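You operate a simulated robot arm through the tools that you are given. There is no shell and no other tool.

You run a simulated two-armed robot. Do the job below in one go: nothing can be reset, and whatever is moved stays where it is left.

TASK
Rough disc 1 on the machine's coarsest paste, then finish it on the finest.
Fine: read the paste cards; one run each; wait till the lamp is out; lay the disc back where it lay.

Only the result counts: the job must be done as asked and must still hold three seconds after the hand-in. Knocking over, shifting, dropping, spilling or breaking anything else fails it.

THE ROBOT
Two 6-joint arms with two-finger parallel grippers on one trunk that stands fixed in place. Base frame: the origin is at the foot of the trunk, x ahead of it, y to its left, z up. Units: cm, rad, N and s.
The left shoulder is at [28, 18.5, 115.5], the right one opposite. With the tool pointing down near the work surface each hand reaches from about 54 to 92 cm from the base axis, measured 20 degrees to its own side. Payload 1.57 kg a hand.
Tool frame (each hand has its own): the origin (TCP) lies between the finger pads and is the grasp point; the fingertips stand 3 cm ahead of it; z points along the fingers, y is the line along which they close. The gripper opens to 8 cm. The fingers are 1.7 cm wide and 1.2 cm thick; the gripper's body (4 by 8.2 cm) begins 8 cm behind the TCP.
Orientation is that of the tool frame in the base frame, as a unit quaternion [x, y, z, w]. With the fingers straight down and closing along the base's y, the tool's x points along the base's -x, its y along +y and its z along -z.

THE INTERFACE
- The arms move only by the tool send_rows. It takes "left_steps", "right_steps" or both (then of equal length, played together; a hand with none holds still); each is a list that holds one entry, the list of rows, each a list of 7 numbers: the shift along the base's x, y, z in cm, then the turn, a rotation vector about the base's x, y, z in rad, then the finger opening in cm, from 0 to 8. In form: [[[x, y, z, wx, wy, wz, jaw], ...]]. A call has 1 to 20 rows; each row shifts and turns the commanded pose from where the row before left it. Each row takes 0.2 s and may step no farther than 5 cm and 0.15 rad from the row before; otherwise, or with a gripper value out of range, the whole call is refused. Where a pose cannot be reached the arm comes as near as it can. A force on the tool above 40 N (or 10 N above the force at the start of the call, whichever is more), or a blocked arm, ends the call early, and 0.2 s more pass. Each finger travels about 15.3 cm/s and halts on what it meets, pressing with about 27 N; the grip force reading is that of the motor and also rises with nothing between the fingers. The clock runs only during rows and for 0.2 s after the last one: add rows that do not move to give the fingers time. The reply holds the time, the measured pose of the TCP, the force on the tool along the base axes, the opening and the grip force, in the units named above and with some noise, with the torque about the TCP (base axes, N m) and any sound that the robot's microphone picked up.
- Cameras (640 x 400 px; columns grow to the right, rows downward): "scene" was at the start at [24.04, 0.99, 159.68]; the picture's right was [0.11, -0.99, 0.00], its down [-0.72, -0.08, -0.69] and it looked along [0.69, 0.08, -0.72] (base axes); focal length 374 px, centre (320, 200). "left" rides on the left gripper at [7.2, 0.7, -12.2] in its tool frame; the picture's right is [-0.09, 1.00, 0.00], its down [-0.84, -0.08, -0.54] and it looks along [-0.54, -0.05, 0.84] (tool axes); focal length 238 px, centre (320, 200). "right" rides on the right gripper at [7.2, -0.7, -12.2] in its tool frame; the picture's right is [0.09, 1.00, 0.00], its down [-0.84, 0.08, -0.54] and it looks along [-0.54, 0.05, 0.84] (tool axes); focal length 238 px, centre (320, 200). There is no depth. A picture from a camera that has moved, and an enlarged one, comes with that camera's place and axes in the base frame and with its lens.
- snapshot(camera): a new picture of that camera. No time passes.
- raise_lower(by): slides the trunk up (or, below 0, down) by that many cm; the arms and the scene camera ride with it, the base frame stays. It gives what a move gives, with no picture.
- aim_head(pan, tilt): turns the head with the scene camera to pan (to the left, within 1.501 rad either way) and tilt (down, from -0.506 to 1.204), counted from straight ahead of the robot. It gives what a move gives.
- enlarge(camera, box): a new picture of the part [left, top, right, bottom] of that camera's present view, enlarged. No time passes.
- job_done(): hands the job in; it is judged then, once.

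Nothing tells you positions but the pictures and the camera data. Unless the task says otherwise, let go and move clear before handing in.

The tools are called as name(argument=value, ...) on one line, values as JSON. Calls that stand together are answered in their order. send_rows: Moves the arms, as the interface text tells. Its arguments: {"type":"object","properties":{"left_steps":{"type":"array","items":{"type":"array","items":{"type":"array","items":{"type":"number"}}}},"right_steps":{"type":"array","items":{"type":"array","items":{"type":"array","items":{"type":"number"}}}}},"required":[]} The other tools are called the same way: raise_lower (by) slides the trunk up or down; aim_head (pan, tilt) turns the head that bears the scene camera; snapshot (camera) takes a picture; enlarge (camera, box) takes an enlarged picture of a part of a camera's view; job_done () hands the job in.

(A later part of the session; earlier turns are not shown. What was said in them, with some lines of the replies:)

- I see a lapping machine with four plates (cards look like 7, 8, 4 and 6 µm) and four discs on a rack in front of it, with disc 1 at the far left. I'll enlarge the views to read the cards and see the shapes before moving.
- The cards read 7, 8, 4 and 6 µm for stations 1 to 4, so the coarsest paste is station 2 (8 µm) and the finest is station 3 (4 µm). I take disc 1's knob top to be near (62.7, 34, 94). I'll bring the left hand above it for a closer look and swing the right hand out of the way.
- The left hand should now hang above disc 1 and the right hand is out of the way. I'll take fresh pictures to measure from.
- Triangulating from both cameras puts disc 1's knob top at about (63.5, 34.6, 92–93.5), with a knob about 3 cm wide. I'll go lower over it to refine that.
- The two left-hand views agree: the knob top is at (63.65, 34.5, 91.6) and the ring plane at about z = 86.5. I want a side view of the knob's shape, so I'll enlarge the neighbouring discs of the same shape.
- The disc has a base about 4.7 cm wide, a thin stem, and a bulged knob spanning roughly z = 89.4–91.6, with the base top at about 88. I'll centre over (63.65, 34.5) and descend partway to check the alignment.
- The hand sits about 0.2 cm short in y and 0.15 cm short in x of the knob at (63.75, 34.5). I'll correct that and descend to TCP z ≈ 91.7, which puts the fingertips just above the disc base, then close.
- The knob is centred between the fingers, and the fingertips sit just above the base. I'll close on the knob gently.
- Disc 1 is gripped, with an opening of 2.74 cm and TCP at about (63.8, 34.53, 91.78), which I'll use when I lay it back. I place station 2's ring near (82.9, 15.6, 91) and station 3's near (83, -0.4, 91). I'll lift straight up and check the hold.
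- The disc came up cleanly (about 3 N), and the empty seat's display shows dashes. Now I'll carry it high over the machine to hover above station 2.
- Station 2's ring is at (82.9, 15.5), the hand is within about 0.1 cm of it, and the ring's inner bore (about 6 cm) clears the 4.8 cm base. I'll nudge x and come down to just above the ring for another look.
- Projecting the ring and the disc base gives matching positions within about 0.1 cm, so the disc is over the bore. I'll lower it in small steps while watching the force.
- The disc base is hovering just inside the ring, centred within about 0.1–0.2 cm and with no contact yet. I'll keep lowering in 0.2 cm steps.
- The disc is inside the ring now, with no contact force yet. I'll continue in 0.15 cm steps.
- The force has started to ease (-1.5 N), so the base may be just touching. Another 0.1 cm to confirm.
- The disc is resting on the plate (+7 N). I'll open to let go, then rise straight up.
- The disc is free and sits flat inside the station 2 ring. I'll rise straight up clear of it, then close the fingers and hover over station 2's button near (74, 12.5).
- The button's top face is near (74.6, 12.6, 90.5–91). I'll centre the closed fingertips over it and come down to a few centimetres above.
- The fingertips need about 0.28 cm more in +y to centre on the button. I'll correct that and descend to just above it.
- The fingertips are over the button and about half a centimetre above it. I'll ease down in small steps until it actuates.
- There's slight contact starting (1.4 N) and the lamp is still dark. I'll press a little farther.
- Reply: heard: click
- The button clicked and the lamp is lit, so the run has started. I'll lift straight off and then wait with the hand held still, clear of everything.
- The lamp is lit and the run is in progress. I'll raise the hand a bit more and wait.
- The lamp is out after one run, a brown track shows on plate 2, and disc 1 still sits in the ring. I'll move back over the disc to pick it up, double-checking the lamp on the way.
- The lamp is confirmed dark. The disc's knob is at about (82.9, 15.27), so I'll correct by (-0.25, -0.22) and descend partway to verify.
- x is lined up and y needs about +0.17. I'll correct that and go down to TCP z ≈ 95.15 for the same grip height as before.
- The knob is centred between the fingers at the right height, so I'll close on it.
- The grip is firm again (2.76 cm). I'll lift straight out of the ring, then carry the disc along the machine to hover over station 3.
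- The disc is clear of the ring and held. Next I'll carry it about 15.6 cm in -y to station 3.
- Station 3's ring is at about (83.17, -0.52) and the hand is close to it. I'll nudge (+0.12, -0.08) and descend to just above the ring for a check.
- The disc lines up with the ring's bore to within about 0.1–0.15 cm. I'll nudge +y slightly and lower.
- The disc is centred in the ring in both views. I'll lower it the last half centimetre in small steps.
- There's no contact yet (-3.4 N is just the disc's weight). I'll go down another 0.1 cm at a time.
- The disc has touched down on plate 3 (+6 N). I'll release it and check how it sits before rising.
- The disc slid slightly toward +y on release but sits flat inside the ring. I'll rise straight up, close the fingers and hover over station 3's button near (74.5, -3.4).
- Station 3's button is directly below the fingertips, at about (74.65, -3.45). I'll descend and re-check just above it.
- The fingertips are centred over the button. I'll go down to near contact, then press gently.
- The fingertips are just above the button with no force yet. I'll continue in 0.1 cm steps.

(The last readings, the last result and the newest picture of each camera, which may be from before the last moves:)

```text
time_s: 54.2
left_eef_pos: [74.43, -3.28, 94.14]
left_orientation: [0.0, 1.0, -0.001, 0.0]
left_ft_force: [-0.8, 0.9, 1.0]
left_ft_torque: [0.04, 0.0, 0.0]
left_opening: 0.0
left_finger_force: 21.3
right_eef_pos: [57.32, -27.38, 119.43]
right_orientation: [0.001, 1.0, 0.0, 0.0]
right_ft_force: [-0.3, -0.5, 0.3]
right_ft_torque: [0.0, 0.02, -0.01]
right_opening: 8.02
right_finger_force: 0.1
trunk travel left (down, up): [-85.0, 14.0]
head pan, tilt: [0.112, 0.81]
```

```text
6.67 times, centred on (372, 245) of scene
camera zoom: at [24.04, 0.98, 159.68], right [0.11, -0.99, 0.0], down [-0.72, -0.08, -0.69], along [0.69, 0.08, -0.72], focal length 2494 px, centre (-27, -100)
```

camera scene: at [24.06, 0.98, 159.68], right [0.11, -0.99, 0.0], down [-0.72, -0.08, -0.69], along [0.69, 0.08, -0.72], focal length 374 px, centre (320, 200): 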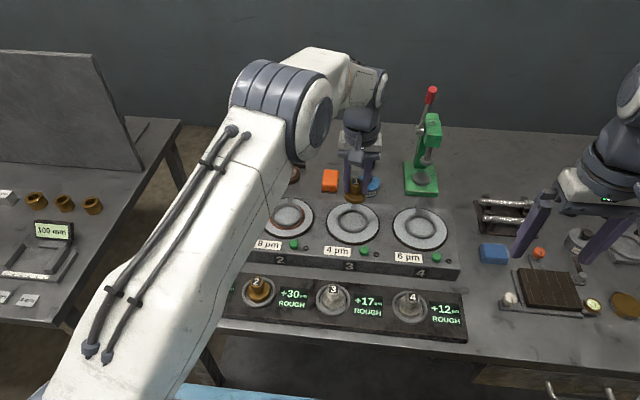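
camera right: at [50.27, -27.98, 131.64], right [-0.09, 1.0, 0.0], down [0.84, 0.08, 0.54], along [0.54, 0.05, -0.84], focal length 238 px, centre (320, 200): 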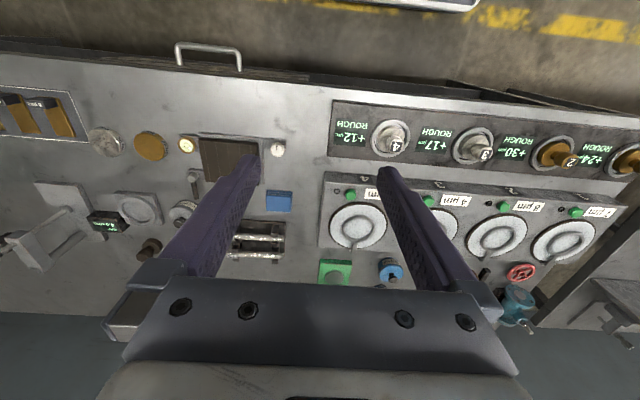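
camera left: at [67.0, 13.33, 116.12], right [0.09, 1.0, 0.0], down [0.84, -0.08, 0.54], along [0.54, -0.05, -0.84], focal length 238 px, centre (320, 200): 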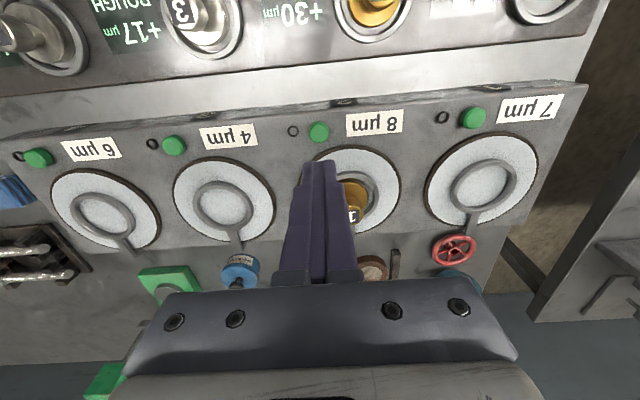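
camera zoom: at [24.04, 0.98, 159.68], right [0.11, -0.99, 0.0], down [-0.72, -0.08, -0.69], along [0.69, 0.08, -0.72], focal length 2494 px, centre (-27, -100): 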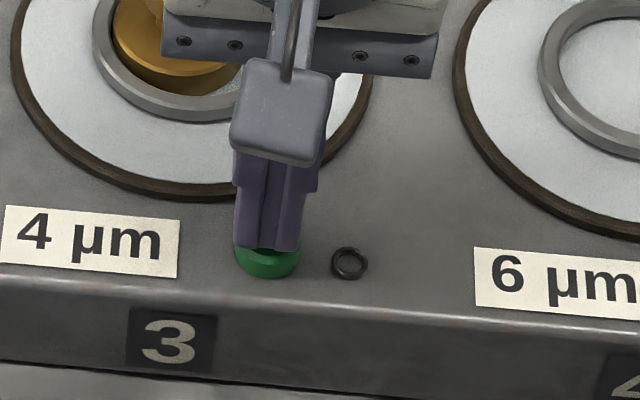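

The button is just being touched (1 N), with the lamp still dark and no click yet. One more small step.

send_rows(left_steps=[[[0, 0, -0.1, 0, 0, 0, 0], [0, 0, 0, 0, 0, 0, 0]]])

enlarge(camera="scene", box=[332, 215, 412, 275])

```text
time_s: 54.8
left_eef_pos: [74.51, -3.3, 94.13]
left_orientation: [0.0, 1.0, 0.0, 0.001]
left_ft_force: [0.5, -0.4, 1.2]
left_ft_torque: [-0.01, 0.0, 0.01]
left_opening: 0.0
left_finger_force: 21.6
right_eef_pos: [57.37, -27.25, 119.43]
right_orientation: [0.0, 1.0, 0.0, 0.0]
right_ft_force: [0.0, -0.1, -0.2]
right_ft_torque: [0.01, -0.01, 0.04]
right_opening: 8.01
right_finger_force: 0.1
trunk travel left (down, up): [-85.0, 14.0]
head pan, tilt: [0.112, 0.81]
```

```text
6.67 times, centred on (372, 245) of scene
camera zoom: at [24.04, 0.97, 159.68], right [0.11, -0.99, 0.0], down [-0.72, -0.08, -0.69], along [0.69, 0.08, -0.72], focal length 2494 px, centre (-27, -100)
```

zoom: 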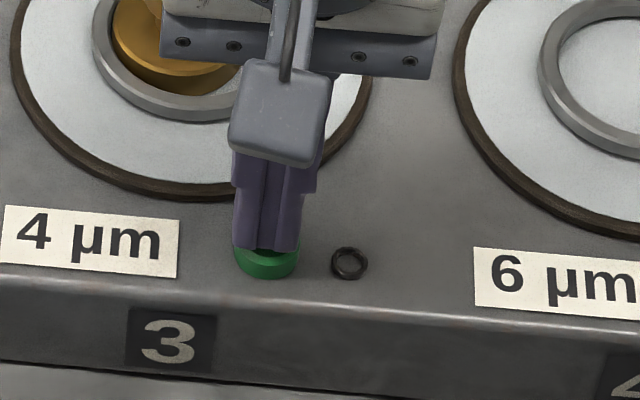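

send_rows(left_steps=[[[0, 0, -0.08, 0, 0, 0, 0], [0, 0, 0, 0, 0, 0, 0]]])

enlarge(camera="scene", box=[332, 215, 412, 275])

```text
time_s: 55.4
left_eef_pos: [74.55, -3.37, 93.98]
left_orientation: [0.0, 1.0, 0.001, 0.0]
left_ft_force: [0.9, -0.5, 1.6]
left_ft_torque: [-0.05, -0.02, -0.04]
left_opening: 0.0
left_finger_force: 20.9
right_eef_pos: [57.47, -27.26, 119.51]
right_orientation: [0.0, 1.0, 0.0, 0.0]
right_ft_force: [-0.1, 0.1, -0.1]
right_ft_torque: [0.01, -0.01, 0.01]
right_opening: 7.97
right_finger_force: 0.0
trunk travel left (down, up): [-85.0, 14.0]
head pan, tilt: [0.112, 0.81]
heard: click
```

```text
6.67 times, centred on (372, 245) of scene
camera zoom: at [24.04, 0.98, 159.68], right [0.11, -0.99, 0.0], down [-0.72, -0.08, -0.69], along [0.69, 0.08, -0.72], focal length 2494 px, centre (-27, -100)
```

zoom: 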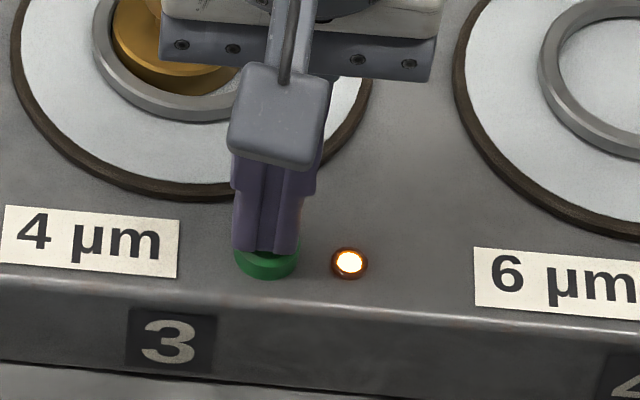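

The button clicked and lamp 3 is lit. I'll lift straight off and wait clear of the machine.

send_rows(left_steps=[[[0, 0, 0.6, 0, 0, 0, 0], [0, 0, 1.2, 0, 0, 0, 0], [0, 0, 2, 0, 0, 0, 0], [0, 0, 2, 0, 0, 0, 0], [0, 0, 2, 0, 0, 0, 0], [0, 0, 2, 0, 0, 0, 0], [0, 1, 1.5, 0, 0, 0, 0], [0, 1.5, 1.5, 0, 0, 0, 2], [0, 1, 1.5, 0, 0, 0, 4], [0, 0, 0, 0, 0, 0, 6], [0, 0, 0, 0, 0, 0, 8], [0, 0, 0, 0, 0, 0, 8]]])

enlarge(camera="scene", box=[302, 180, 402, 270])

```text
time_s: 58.0
left_eef_pos: [74.31, 0.28, 108.01]
left_orientation: [0.0, 1.0, 0.0, 0.0]
left_ft_force: [-0.2, 0.2, -0.8]
left_ft_torque: [0.04, -0.01, 0.0]
left_opening: 7.99
left_finger_force: 0.1
right_eef_pos: [57.41, -27.24, 119.45]
right_orientation: [0.0, 1.0, 0.0, 0.0]
right_ft_force: [0.0, 0.0, 0.3]
right_ft_torque: [-0.03, 0.01, -0.03]
right_opening: 8.02
right_finger_force: 0.1
trunk travel left (down, up): [-85.0, 14.0]
head pan, tilt: [0.112, 0.81]
```

```text
4.44 times, centred on (352, 225) of scene
camera zoom: at [24.05, 0.98, 159.68], right [0.11, -0.99, 0.0], down [-0.72, -0.08, -0.69], along [0.69, 0.08, -0.72], focal length 1663 px, centre (178, 89)
```

zoom: 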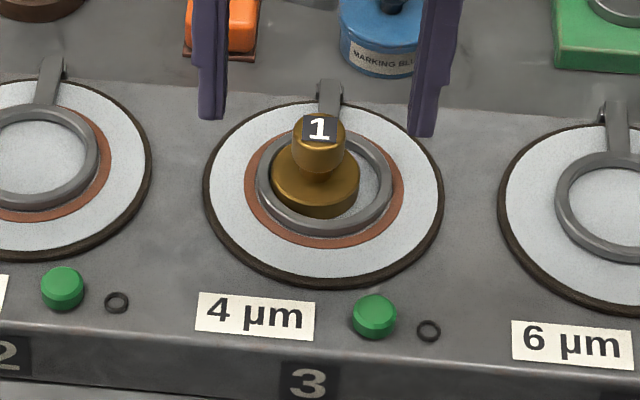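

The lamp is out and plate 3 shows its track, so the finishing run is done. I'll move back over the disc to collect it.

send_rows(left_steps=[[[1.5, 0, 0, 0, 0, 0, 8], [2, 0, 0, 0, 0, 0, 8], [2, 0, 0, 0, 0, 0, 8], [2, -0.1, -1, 0, 0, 0, 8], [1.1, -0.1, -1.5, 0, 0, 0, 8], [0, 0, -1.6, 0, 0, 0, 8], [0, 0, 0, 0, 0, 0, 8], [0, 0, 0, 0, 0, 0, 8]]])

enlarge(camera="left", box=[220, 70, 420, 210])

enlarge(camera="scene", box=[302, 180, 402, 270])

```text
time_s: 59.8
left_eef_pos: [83.15, -0.15, 104.04]
left_orientation: [-0.001, 1.0, 0.0, 0.0]
left_ft_force: [0.6, 0.5, -0.9]
left_ft_torque: [-0.06, 0.0, -0.01]
left_opening: 8.01
left_finger_force: 0.1
right_eef_pos: [57.36, -27.26, 119.45]
right_orientation: [0.0, 1.0, 0.001, 0.0]
right_ft_force: [-0.8, -0.1, -1.1]
right_ft_torque: [0.02, 0.02, 0.0]
right_opening: 8.01
right_finger_force: 0.1
trunk travel left (down, up): [-85.0, 14.0]
head pan, tilt: [0.112, 0.81]
```

```text
2.86 times, centred on (320, 140) of left
camera zoom: at [76.02, 0.53, 116.24], right [0.09, 1.0, 0.0], down [0.84, -0.08, 0.54], along [0.54, -0.05, -0.84], focal length 681 px, centre (320, 371)
```

zoom: 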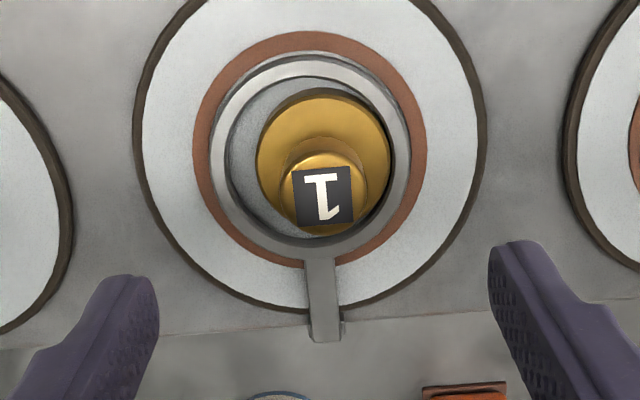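

```text
4.44 times, centred on (352, 225) of scene
camera zoom: at [24.04, 0.98, 159.68], right [0.11, -0.99, 0.0], down [-0.72, -0.08, -0.69], along [0.69, 0.08, -0.72], focal length 1663 px, centre (178, 89)
```

zoom: 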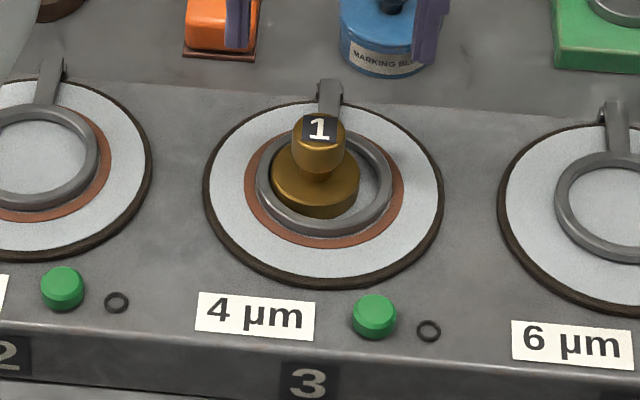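

The lamp stays dark. The knob is about 0.3 cm nearer in x and 0.17 cm more in +y than the hand, so I'll correct and descend partway to verify.

send_rows(left_steps=[[[-0.28, 0.17, -1, 0, 0, 0, 8], [0, 0, -1.5, 0, 0, 0, 8], [0, 0, -1.5, 0, 0, 0, 8], [0, 0, -1, 0, 0, 0, 8], [0, 0, 0, 0, 0, 0, 8]]])

enlarge(camera="left", box=[220, 80, 420, 220])

```text
time_s: 61.0
left_eef_pos: [82.75, 0.31, 99.16]
left_orientation: [-0.001, 1.0, 0.0, 0.0]
left_ft_force: [0.0, -0.8, -0.4]
left_ft_torque: [0.0, 0.01, 0.0]
left_opening: 8.01
left_finger_force: 0.1
right_eef_pos: [57.39, -27.28, 119.44]
right_orientation: [0.0, 1.0, 0.001, 0.0]
right_ft_force: [-0.2, -0.8, -0.3]
right_ft_torque: [-0.02, 0.01, 0.01]
right_opening: 7.98
right_finger_force: 0.0
trunk travel left (down, up): [-85.0, 14.0]
head pan, tilt: [0.112, 0.81]
```

```text
2.86 times, centred on (320, 150) of left
camera zoom: at [75.69, 0.91, 111.3], right [0.09, 1.0, 0.0], down [0.84, -0.08, 0.54], along [0.54, -0.05, -0.84], focal length 681 px, centre (320, 343)
```

zoom: 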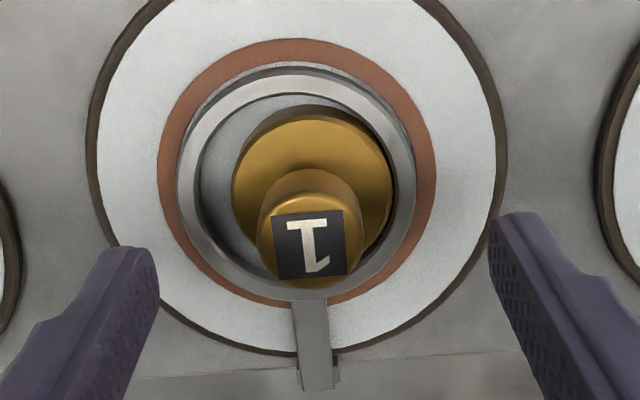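

Now the hand has gone about 0.19 cm too far in y. I'll correct and descend to grip height.

send_rows(left_steps=[[[0.05, -0.19, -1, 0, 0, 0, 8], [0, 0, -1, 0, 0, 0, 8], [0, 0, -0.9, 0, 0, 0, 8], [0, 0, -0.7, 0, 0, 0, 8], [0, 0, -0.4, 0, 0, 0, 8], [0, 0, 0, 0, 0, 0, 8]]])

enlarge(camera="left", box=[220, 80, 420, 220])

enlarge(camera="scene", box=[312, 180, 392, 240])

```text
time_s: 62.4
left_eef_pos: [82.74, 0.06, 95.2]
left_orientation: [0.0, 1.0, 0.0, 0.0]
left_ft_force: [-0.4, 0.1, 0.6]
left_ft_torque: [0.01, 0.0, -0.01]
left_opening: 8.0
left_finger_force: 0.0
right_eef_pos: [57.33, -27.35, 119.33]
right_orientation: [0.001, 1.0, 0.0, 0.0]
right_ft_force: [-0.1, 0.3, 0.1]
right_ft_torque: [0.03, 0.02, 0.0]
right_opening: 8.01
right_finger_force: 0.0
trunk travel left (down, up): [-85.0, 14.0]
head pan, tilt: [0.112, 0.81]
```

```text
2.86 times, centred on (320, 150) of left
camera zoom: at [75.7, 0.71, 107.39], right [0.09, 1.0, 0.0], down [0.84, -0.08, 0.54], along [0.54, -0.05, -0.84], focal length 681 px, centre (320, 343)
```

zoom: 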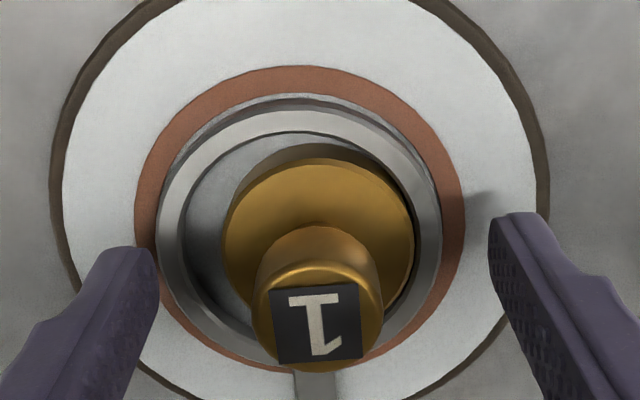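

```text
6.67 times, centred on (352, 210) of scene
camera zoom: at [24.05, 0.98, 159.68], right [0.11, -0.99, 0.0], down [-0.72, -0.08, -0.69], along [0.69, 0.08, -0.72], focal length 2494 px, centre (107, 133)
```

zoom: 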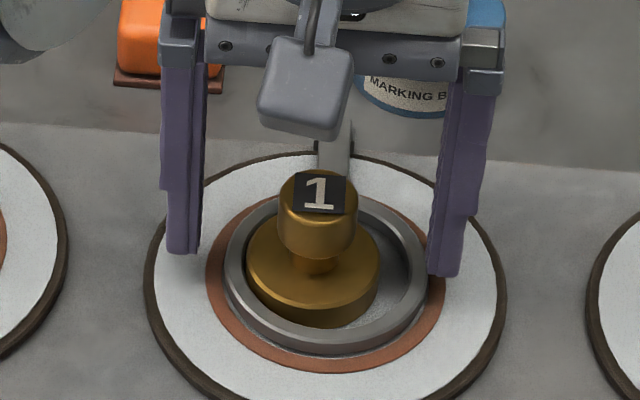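

The knob is centred between the fingers again. I'll close, then lift.

send_rows(left_steps=[[[0.1, 0, -0.08, 0, 0, 0, 6], [0, 0, 0, 0, 0, 0, 4.5], [0, 0, 0, 0, 0, 0, 3.4], [0, 0, 0, 0, 0, 0, 2.6], [0, 0, 0, 0, 0, 0, 2.0], [0, 0, 0, 0, 0, 0, 1.5], [0, 0, 0, 0, 0, 0, 1.5]]])

enlarge(camera="left", box=[220, 80, 420, 220])

```text
time_s: 64.0
left_eef_pos: [83.01, 0.02, 95.18]
left_orientation: [0.0, 1.0, 0.0, 0.001]
left_ft_force: [0.1, -2.6, 5.5]
left_ft_torque: [0.06, 0.08, -0.02]
left_opening: 2.76
left_finger_force: 26.8
right_eef_pos: [57.36, -27.37, 119.39]
right_orientation: [0.0, 1.0, 0.0, 0.001]
right_ft_force: [1.1, -0.1, -0.1]
right_ft_torque: [0.01, -0.03, -0.01]
right_opening: 8.02
right_finger_force: 0.0
trunk travel left (down, up): [-85.0, 14.0]
head pan, tilt: [0.112, 0.81]
```

```text
2.86 times, centred on (320, 150) of left
camera zoom: at [75.79, 0.69, 107.32], right [0.09, 1.0, 0.0], down [0.84, -0.08, 0.54], along [0.54, -0.05, -0.84], focal length 681 px, centre (320, 343)
```

zoom: 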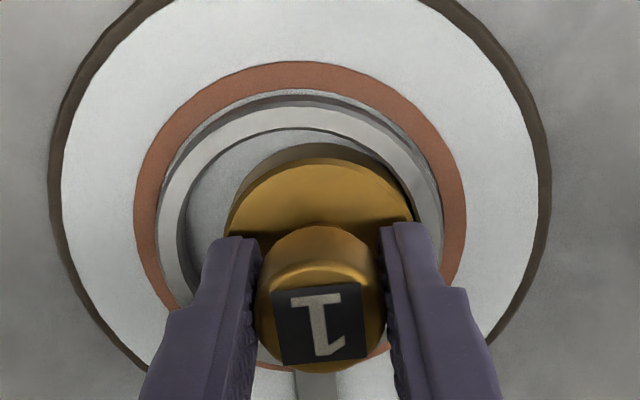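

The grip is good (2.76 cm). I'll lift slowly straight up out of the ring.

send_rows(left_steps=[[[0, 0, 0.3, 0, 0, 0, 1.5], [0, -0.05, 0.6, 0, 0, 0, 1.5], [0, 0, 1.0, 0, 0, 0, 1.5], [0, 0, 1.7, 0, 0, 0, 1.5], [0, 0, 1.9, 0, 0, 0, 1.5], [0, 0, 1.9, 0, 0, 0, 1.5], [0, 0, 1.6, 0, 0, 0, 1.5], [0, 0, 0, 0, 0, 0, 1.5]]])

enlarge(camera="scene", box=[292, 150, 412, 270])

enlarge(camera="left", box=[220, 80, 420, 220])

```text
time_s: 65.8
left_eef_pos: [83.12, -0.07, 104.36]
left_orientation: [0.0, 1.0, 0.0, 0.0]
left_ft_force: [-0.4, -0.9, -3.6]
left_ft_torque: [-0.01, 0.01, 0.0]
left_opening: 2.74
left_finger_force: 26.4
right_eef_pos: [57.45, -27.33, 119.38]
right_orientation: [0.0, 1.0, 0.0, 0.0]
right_ft_force: [-0.4, -0.2, -0.3]
right_ft_torque: [0.01, -0.02, -0.01]
right_opening: 8.0
right_finger_force: 0.0
trunk travel left (down, up): [-85.0, 14.0]
head pan, tilt: [0.112, 0.81]
```

```text
3.33 times, centred on (352, 210) of scene
camera zoom: at [24.05, 0.97, 159.68], right [0.11, -0.99, 0.0], down [-0.72, -0.08, -0.69], along [0.69, 0.08, -0.72], focal length 1247 px, centre (213, 167)
```

zoom: 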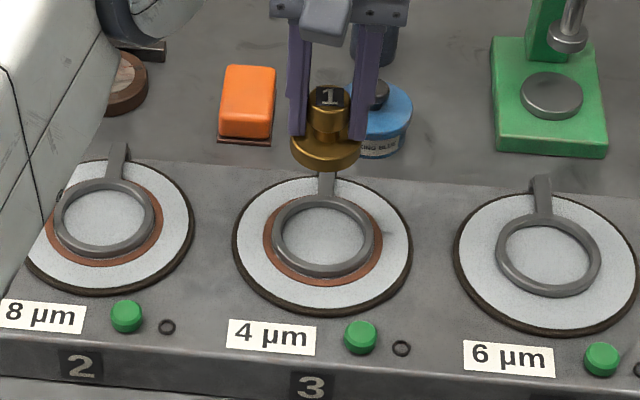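

```text
2.86 times, centred on (320, 150) of left
camera zoom: at [76.01, 0.58, 116.61], right [0.09, 1.0, 0.0], down [0.84, -0.08, 0.54], along [0.54, -0.05, -0.84], focal length 681 px, centre (320, 343)
```

zoom: 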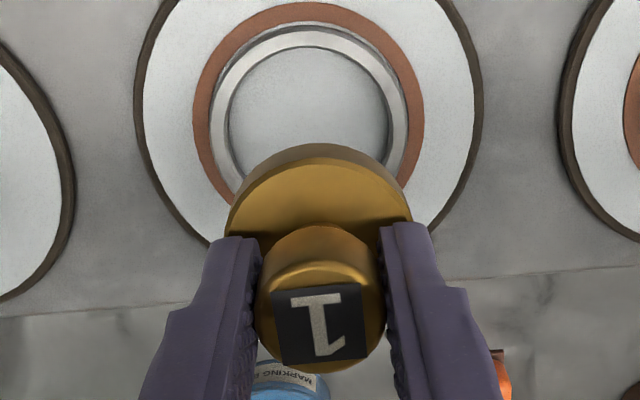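

The disc is clear and held, and both used stations are dark. I'll carry it back to rack seat 1 at a safe height.

send_rows(left_steps=[[[-0.5, 0.9, 0, 0, 0, 0, 1.5], [-1.0, 1.8, 0, 0, 0, 0, 1.5], [-1.07, 1.92, 0, 0, 0, 0, 1.5], [-1.07, 1.92, 0, 0, 0, 0, 1.5], [-1.07, 1.92, 0, 0, 0, 0, 1.5], [-1.07, 1.92, 0, 0, 0, 0, 1.5], [-1.07, 1.92, 0, 0, 0, 0, 1.5], [-1.07, 1.92, 0, 0, 0, 0, 1.5], [-1.07, 1.92, 0, 0, 0, 0, 1.5], [-1.07, 1.92, 0, 0, 0, 0, 1.5], [-1.07, 1.92, 0, 0, 0, 0, 1.5], [-1.07, 1.92, 0, 0, 0, 0, 1.5], [-1.07, 1.92, 0, 0, 0, 0, 1.5], [-1.07, 1.92, 0, 0, 0, 0, 1.5], [-1.07, 1.92, 0, 0, 0, 0, 1.5], [-1.07, 1.92, 0, 0, 0, 0, 1.5], [-1.07, 1.92, 0, 0, 0, 0, 1.5], [-1.07, 1.92, 0, 0, 0, 0, 1.5], [-0.5, 0.9, 0, 0, 0, 0, 1.5], [0, 0, 0, 0, 0, 0, 1.5]]])

snapshot(camera="scene")

enlarge(camera="left", box=[220, 50, 420, 190])

```text
time_s: 70.0
left_eef_pos: [63.86, 34.19, 104.08]
left_orientation: [0.0, 1.0, 0.0, 0.0]
left_ft_force: [0.5, 0.1, -2.8]
left_ft_torque: [0.03, 0.01, 0.0]
left_opening: 2.71
left_finger_force: 26.7
right_eef_pos: [57.33, -27.28, 119.48]
right_orientation: [0.0, 1.0, 0.0, 0.0]
right_ft_force: [0.6, -0.3, 0.4]
right_ft_torque: [-0.06, 0.02, 0.0]
right_opening: 8.02
right_finger_force: 0.1
trunk travel left (down, up): [-85.0, 14.0]
head pan, tilt: [0.112, 0.81]
```

```text
taken
camera scene: at [24.05, 0.99, 159.68], right [0.11, -0.99, 0.0], down [-0.72, -0.08, -0.69], along [0.69, 0.08, -0.72], focal length 374 px, centre (320, 200)
```

scene: 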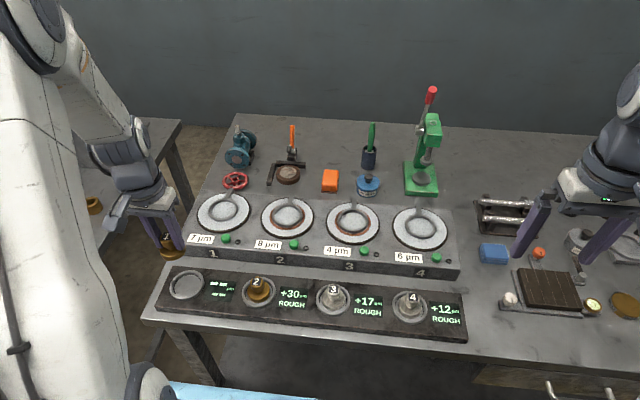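

```text
2.86 times, centred on (320, 120) of left
camera zoom: at [56.79, 34.84, 116.27], right [0.09, 1.0, 0.0], down [0.84, -0.08, 0.54], along [0.54, -0.05, -0.84], focal length 681 px, centre (320, 429)
```

zoom: 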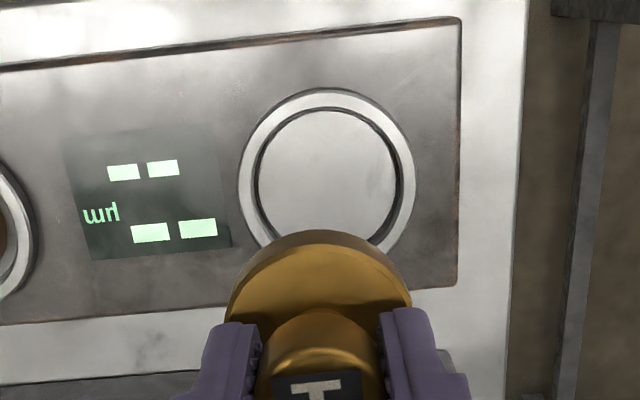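

The seat's centre is at (63.75, 34.47). The disc now sits about 0.28 cm farther forward in the grip than at first, so I aim the TCP at (63.52, 34.5) and descend partway.

send_rows(left_steps=[[[-0.2, 0.17, -1, 0, 0, 0, 1.5], [-0.2, 0.16, -1.5, 0, 0, 0, 1.5], [0, 0, -2, 0, 0, 0, 1.5], [0, 0, -2, 0, 0, 0, 1.5], [0, 0, -1.5, 0, 0, 0, 1.5], [0, 0, -1, 0, 0, 0, 1.5], [0, 0, 0, 0, 0, 0, 1.5], [0, 0, 0, 0, 0, 0, 1.5]]])

enlarge(camera="left", box=[220, 50, 420, 190])

enlarge(camera="scene", box=[140, 230, 240, 310])

```text
time_s: 71.8
left_eef_pos: [63.31, 34.66, 95.08]
left_orientation: [0.0, 1.0, 0.0, 0.0]
left_ft_force: [-0.3, 0.4, -2.6]
left_ft_torque: [-0.02, 0.0, 0.0]
left_opening: 2.73
left_finger_force: 27.1
right_eef_pos: [57.36, -27.3, 119.38]
right_orientation: [-0.001, 1.0, 0.0, 0.0]
right_ft_force: [0.2, -0.2, 0.1]
right_ft_torque: [0.01, 0.0, -0.01]
right_opening: 7.96
right_finger_force: 0.0
trunk travel left (down, up): [-85.0, 14.0]
head pan, tilt: [0.112, 0.81]
```

```text
2.86 times, centred on (320, 120) of left
camera zoom: at [56.27, 35.4, 107.26], right [0.09, 1.0, 0.0], down [0.84, -0.08, 0.54], along [0.54, -0.05, -0.84], focal length 681 px, centre (320, 429)
```

zoom: 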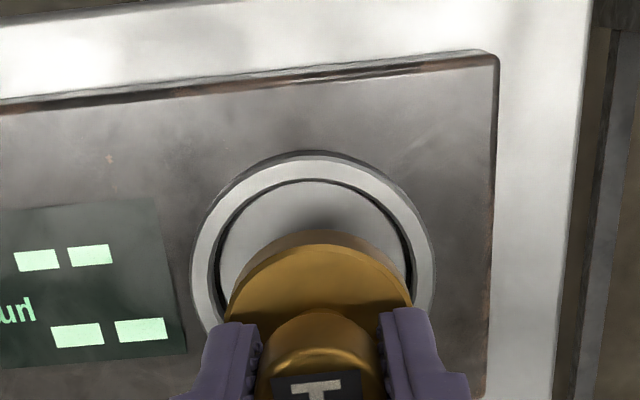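

```text
5.00 times, centred on (190, 270) of scene
camera zoom: at [24.05, 0.99, 159.68], right [0.11, -0.99, 0.0], down [-0.72, -0.08, -0.69], along [0.69, 0.08, -0.72], focal length 1871 px, centre (970, -150)
```

zoom: 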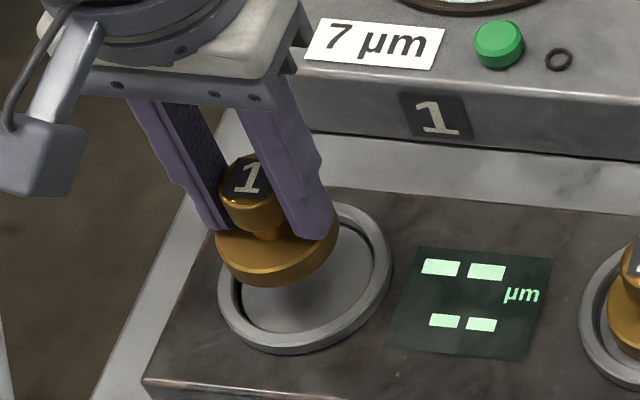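

The hand is 0.17 cm too far in +y relative to the seat and otherwise aligned. I'll correct and lower to just above the seat.

send_rows(left_steps=[[[0.05, -0.17, -0.5, 0, 0, 0, 1.5], [0, 0, -0.7, 0, 0, 0, 1.5], [0, 0, -0.6, 0, 0, 0, 1.5], [0, 0, -0.5, 0, 0, 0, 1.5], [0, 0, -0.2, 0, 0, 0, 1.5], [0, 0, 0, 0, 0, 0, 1.5], [0, 0, 0, 0, 0, 0, 1.5]]])

enlarge(camera="left", box=[220, 60, 420, 200])

enlarge(camera="scene", box=[150, 245, 230, 310])

```text
time_s: 73.4
left_eef_pos: [63.65, 34.31, 92.45]
left_orientation: [0.0, 1.0, -0.001, 0.0]
left_ft_force: [-0.2, -0.3, -2.1]
left_ft_torque: [0.0, 0.0, -0.02]
left_opening: 2.73
left_finger_force: 27.4
right_eef_pos: [57.35, -27.25, 119.46]
right_orientation: [0.0, 1.0, 0.0, 0.001]
right_ft_force: [0.3, -0.7, 0.5]
right_ft_torque: [-0.02, 0.03, 0.0]
right_opening: 8.02
right_finger_force: 0.0
trunk travel left (down, up): [-85.0, 14.0]
head pan, tilt: [0.112, 0.81]
```

```text
2.86 times, centred on (320, 130) of left
camera zoom: at [56.42, 35.04, 104.71], right [0.09, 1.0, 0.0], down [0.84, -0.08, 0.54], along [0.54, -0.05, -0.84], focal length 681 px, centre (320, 400)
```

zoom: 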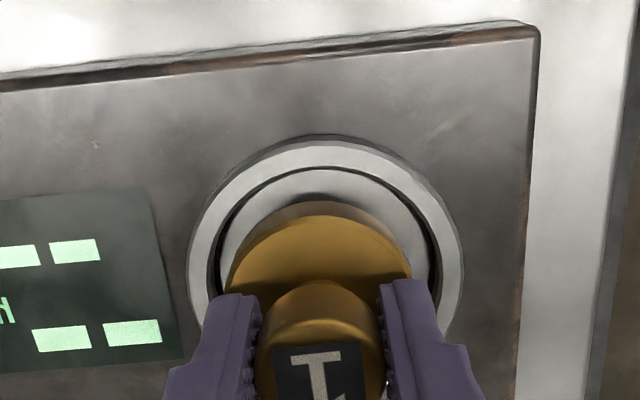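

```text
6.15 times, centred on (190, 278) of scene
camera zoom: at [24.06, 0.99, 159.68], right [0.11, -0.99, 0.0], down [-0.72, -0.08, -0.69], along [0.69, 0.08, -0.72], focal length 2303 px, centre (1120, -277)
```

zoom: 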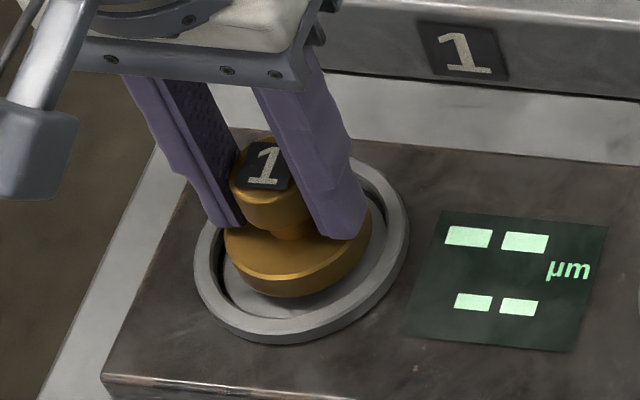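

The disc is about 0.2 cm short in y now. I'll nudge +0.18 and recheck before the final lowering.

send_rows(left_steps=[[[0, 0.18, 0, 0, 0, 0, 1.5], [0, 0, -0.2, 0, 0, 0, 1.5], [0, 0, 0, 0, 0, 0, 1.5]]])

enlarge(camera="left", box=[220, 60, 420, 200])

enlarge(camera="scene", box=[150, 245, 230, 310])

```text
time_s: 74.2
left_eef_pos: [63.64, 34.56, 92.47]
left_orientation: [0.0, 1.0, 0.0, 0.0]
left_ft_force: [0.4, -0.4, -2.2]
left_ft_torque: [0.01, -0.03, -0.01]
left_opening: 2.76
left_finger_force: 26.7
right_eef_pos: [57.31, -27.29, 119.34]
right_orientation: [0.0, 1.0, 0.0, 0.0]
right_ft_force: [-1.2, 0.0, 0.5]
right_ft_torque: [0.02, -0.01, -0.01]
right_opening: 8.0
right_finger_force: 0.0
trunk travel left (down, up): [-85.0, 14.0]
head pan, tilt: [0.112, 0.81]
```

```text
2.86 times, centred on (320, 130) of left
camera zoom: at [56.38, 35.28, 104.61], right [0.09, 1.0, 0.0], down [0.84, -0.08, 0.54], along [0.54, -0.05, -0.84], focal length 681 px, centre (320, 400)
```

zoom: 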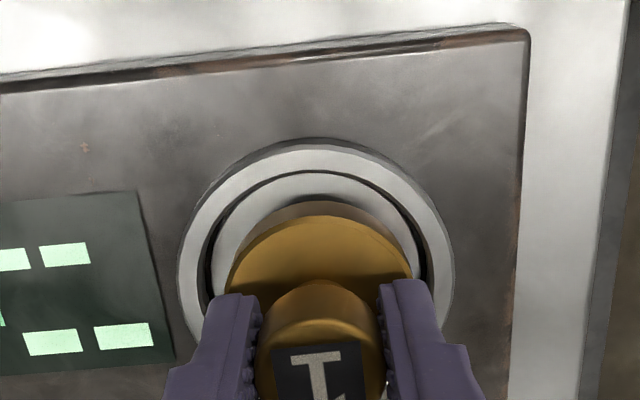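

```text
6.15 times, centred on (190, 278) of scene
camera zoom: at [24.06, 0.99, 159.68], right [0.11, -0.99, 0.0], down [-0.72, -0.08, -0.69], along [0.69, 0.08, -0.72], focal length 2303 px, centre (1120, -277)
```

zoom: 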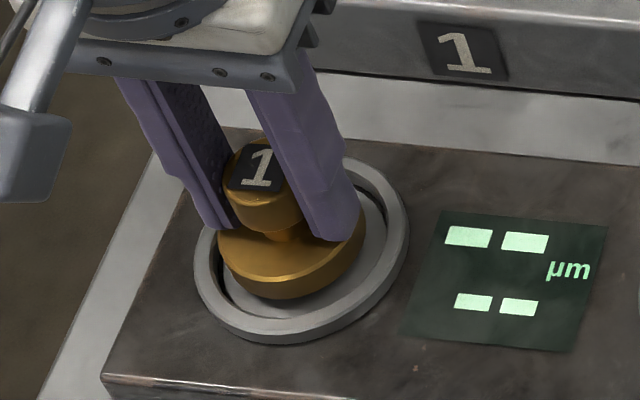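

The disc is centred over the seat in both views. I'll lower the last few millimetres gently.

send_rows(left_steps=[[[0, 0, -0.2, 0, 0, 0, 1.5], [0, 0, -0.2, 0, 0, 0, 1.5], [0, 0, 0, 0, 0, 0, 1.5]]])

enlarge(camera="scene", box=[150, 245, 230, 310])

```text
time_s: 75.0
left_eef_pos: [63.51, 34.57, 92.0]
left_orientation: [0.0, 1.0, 0.001, 0.001]
left_ft_force: [-0.5, -0.2, -3.2]
left_ft_torque: [-0.01, 0.03, 0.0]
left_opening: 2.72
left_finger_force: 27.4
right_eef_pos: [57.35, -27.27, 119.46]
right_orientation: [0.0, 1.0, 0.0, -0.001]
right_ft_force: [0.3, 0.6, 0.8]
right_ft_torque: [-0.03, -0.01, 0.0]
right_opening: 8.0
right_finger_force: 0.0
trunk travel left (down, up): [-85.0, 14.0]
head pan, tilt: [0.112, 0.81]
```

```text
6.15 times, centred on (190, 278) of scene
camera zoom: at [24.06, 0.99, 159.68], right [0.11, -0.99, 0.0], down [-0.72, -0.08, -0.69], along [0.69, 0.08, -0.72], focal length 2303 px, centre (1120, -277)
```

zoom: 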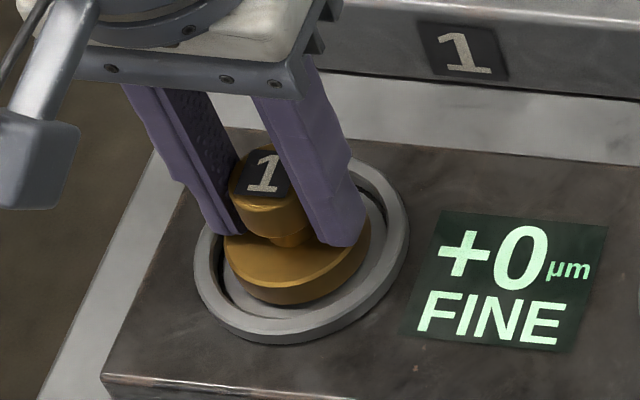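

The seat's display now reads "+0 µm FINE". I'll lower until contact and then release.

send_rows(left_steps=[[[0, 0, -0.12, 0, 0, 0, 1.5], [0, 0, 0, 0, 0, 0, 1.5]]])

```text
time_s: 75.6
left_eef_pos: [63.7, 34.58, 91.95]
left_orientation: [0.001, 1.0, -0.001, 0.0]
left_ft_force: [-0.2, -0.5, -3.4]
left_ft_torque: [0.03, 0.01, -0.01]
left_opening: 2.72
left_finger_force: 27.0
right_eef_pos: [57.4, -27.24, 119.42]
right_orientation: [0.0, 1.0, 0.0, 0.0]
right_ft_force: [1.3, -0.4, -0.7]
right_ft_torque: [-0.01, -0.01, -0.03]
right_opening: 8.03
right_finger_force: 0.0
trunk travel left (down, up): [-85.0, 14.0]
head pan, tilt: [0.112, 0.81]
```

send_rows(left_steps=[[[0, 0, -0.1, 0, 0, 0, 1.5], [0, 0, 0, 0, 0, 0, 1.5]]])

```text
time_s: 76.2
left_eef_pos: [63.56, 34.51, 91.71]
left_orientation: [0.001, 1.0, 0.0, -0.001]
left_ft_force: [0.0, 0.7, -4.1]
left_ft_torque: [-0.02, 0.01, 0.01]
left_opening: 2.73
left_finger_force: 26.9
right_eef_pos: [57.29, -27.28, 119.54]
right_orientation: [0.0, 1.0, 0.0, -0.001]
right_ft_force: [0.2, 0.3, 1.2]
right_ft_torque: [-0.01, -0.03, 0.0]
right_opening: 8.0
right_finger_force: 0.0
trunk travel left (down, up): [-85.0, 14.0]
head pan, tilt: [0.112, 0.81]
```

There's still no contact (-4 N), so another small step down.

send_rows(left_steps=[[[0, 0, -0.08, 0, 0, 0, 1.5], [0, 0, 0, 0, 0, 0, 1.5]]])

```text
time_s: 76.8
left_eef_pos: [63.61, 34.42, 91.76]
left_orientation: [0.0, 1.0, 0.0, 0.001]
left_ft_force: [1.7, 0.0, 2.4]
left_ft_torque: [0.01, 0.03, -0.01]
left_opening: 2.73
left_finger_force: 26.8
right_eef_pos: [57.34, -27.29, 119.41]
right_orientation: [0.0, 1.0, 0.0, -0.001]
right_ft_force: [-0.6, 0.3, 0.0]
right_ft_torque: [-0.01, 0.02, -0.02]
right_opening: 8.0
right_finger_force: 0.0
trunk travel left (down, up): [-85.0, 14.0]
head pan, tilt: [0.112, 0.81]
```

The disc is touching the seat (+2.4 N net). I'll open slowly to avoid dragging it, then look.

send_rows(left_steps=[[[0, 0, 0, 0, 0, 0, 2.5], [0, 0, 0, 0, 0, 0, 2.7], [0, 0, 0, 0, 0, 0, 2.8], [0, 0, 0, 0, 0, 0, 2.9], [0, 0, 0, 0, 0, 0, 3.1], [0, 0, 0, 0, 0, 0, 3.5], [0, 0, 0, 0, 0, 0, 4.2], [0, 0, 0, 0, 0, 0, 5.2], [0, 0, 0, 0, 0, 0, 6], [0, 0, 0, 0, 0, 0, 6]]])

enlarge(camera="scene", box=[150, 245, 230, 310])

enlarge(camera="left", box=[220, 60, 420, 200])

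```text
time_s: 79.0
left_eef_pos: [63.56, 34.49, 91.63]
left_orientation: [0.0, 1.0, 0.0, 0.0]
left_ft_force: [-1.6, -0.8, 0.2]
left_ft_torque: [-0.02, 0.04, -0.03]
left_opening: 5.99
left_finger_force: 0.1
right_eef_pos: [57.36, -27.4, 119.35]
right_orientation: [0.001, 1.0, 0.0, -0.001]
right_ft_force: [-0.6, 0.0, -0.1]
right_ft_torque: [0.02, -0.03, -0.02]
right_opening: 7.97
right_finger_force: 0.1
trunk travel left (down, up): [-85.0, 14.0]
head pan, tilt: [0.112, 0.81]
```

```text
6.15 times, centred on (190, 278) of scene
camera zoom: at [24.04, 0.98, 159.68], right [0.11, -0.99, 0.0], down [-0.72, -0.08, -0.69], along [0.69, 0.08, -0.72], focal length 2303 px, centre (1120, -277)
```

zoom: 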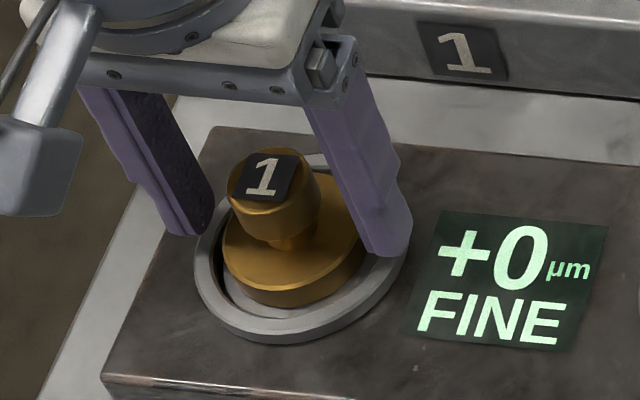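

```text
2.86 times, centred on (320, 130) of left
camera zoom: at [56.37, 35.18, 103.92], right [0.09, 1.0, 0.0], down [0.84, -0.08, 0.54], along [0.54, -0.05, -0.84], focal length 681 px, centre (320, 400)
```

zoom: 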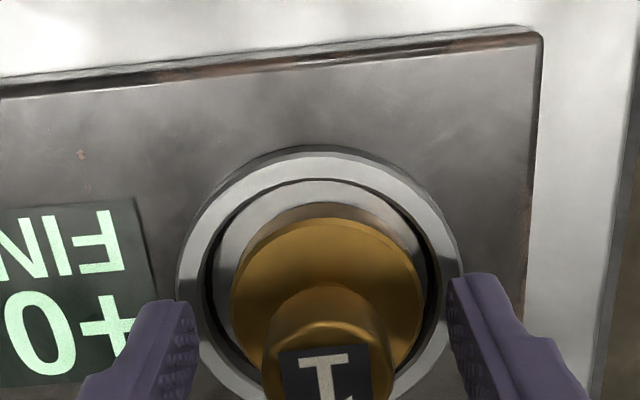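

Disc 1 is back in its seat and matches its original image position closely, and the display reads +0 µm FINE. I'll rise straight up and move clear.

send_rows(left_steps=[[[0, 0, 0.4, 0, 0, 0, 6], [0, 0, 0.8, 0, 0, 0, 6], [0, 0, 1.2, 0, 0, 0, 6], [0, 0, 2, 0, 0, 0, 6], [0, 0, 2, 0, 0, 0, 6], [0, 0, 2, 0, 0, 0, 6], [0, 0, 2, 0, 0, 0, 6], [0, 0, 2, 0, 0, 0, 6], [0, 0, 2, 0, 0, 0, 6], [-0.8, -1, 2, 0, 0, 0, 6], [-0.8, -1, 2, 0, 0, 0, 6], [-0.8, -1, 2, 0, 0, 0, 6], [-0.8, -1, 2, 0, 0, 0, 6], [-0.8, -1, 1, 0, 0, 0, 6], [0, 0, 0, 0, 0, 0, 6], [0, 0, 0, 0, 0, 0, 6]]])

snapshot(camera="scene")

enlarge(camera="scene", box=[150, 245, 230, 310])

enlarge(camera="scene", box=[180, 180, 480, 345])

```text
time_s: 82.4
left_eef_pos: [59.53, 29.55, 115.0]
left_orientation: [0.0, 1.0, 0.0, -0.001]
left_ft_force: [-0.2, -0.5, 0.5]
left_ft_torque: [-0.03, 0.02, 0.0]
left_opening: 6.01
left_finger_force: 0.1
right_eef_pos: [57.29, -27.36, 119.48]
right_orientation: [0.001, 1.0, -0.001, -0.001]
right_ft_force: [0.0, 0.1, 0.1]
right_ft_torque: [0.0, 0.02, 0.02]
right_opening: 8.01
right_finger_force: 0.0
trunk travel left (down, up): [-85.0, 14.0]
head pan, tilt: [0.112, 0.81]
```

```text
taken
camera scene: at [24.05, 0.99, 159.68], right [0.11, -0.99, 0.0], down [-0.72, -0.08, -0.69], along [0.69, 0.08, -0.72], focal length 374 px, centre (320, 200)
```

scene: 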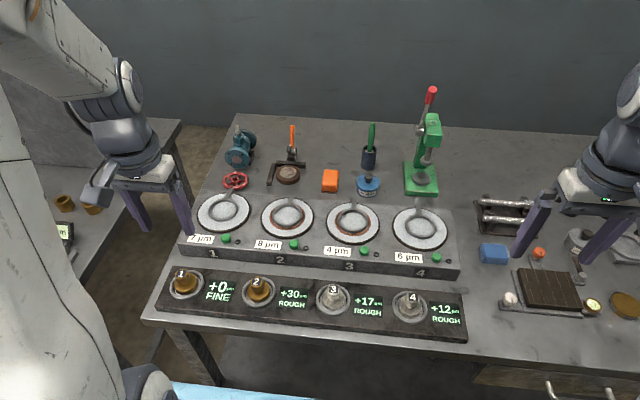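

```text
6.15 times, centred on (190, 278) of scene
camera zoom: at [24.05, 0.99, 159.68], right [0.11, -0.99, 0.0], down [-0.72, -0.08, -0.69], along [0.69, 0.08, -0.72], focal length 2303 px, centre (1120, -277)
```

zoom: 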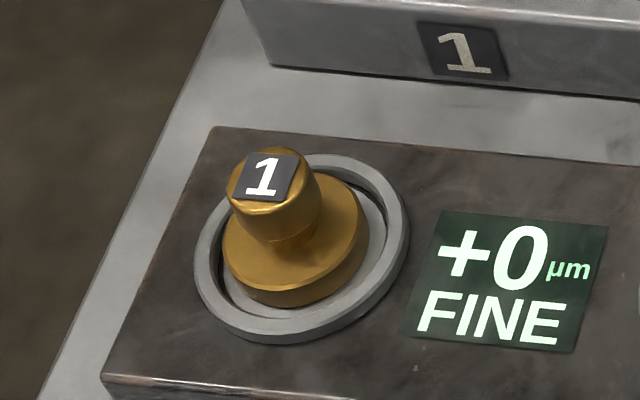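

```text
2.13 times, centred on (330, 262) of scene
camera zoom: at [24.05, 0.99, 159.68], right [0.11, -0.99, 0.0], down [-0.72, -0.08, -0.69], along [0.69, 0.08, -0.72], focal length 798 px, centre (299, 67)
```

zoom: 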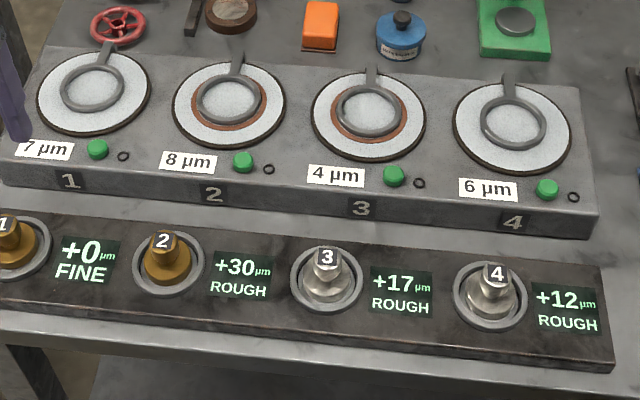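

Disc 1 is back in seat 1 showing "+0 µm FINE". All lamps are out, the other discs are untouched, and both hands are clear, so I'm handing in.

job_done()

```text
The job is handed in.
```

Disc 1 has been roughed and finished and is back in its seat, where the display now reads "+0 µm FINE". I've handed the job in; no verdict came back with the hand-in.

- **Pastes:** the cards read 7, 8, 4 and 6 µm for stations 1 to 4. I roughed the disc on station 2 (8 µm, the coarsest) and finished it on station 3 (4 µm, the finest).
- **Runs:** I started each station once, and its lamp was out before I lifted the disc.
- **Return:** the disc sits flat in seat 1, and in the scene camera it matches where it first lay.
- **Everything else:** nothing else looked moved in the last picture. Both hands are clear, and the other three discs still show their first readings.
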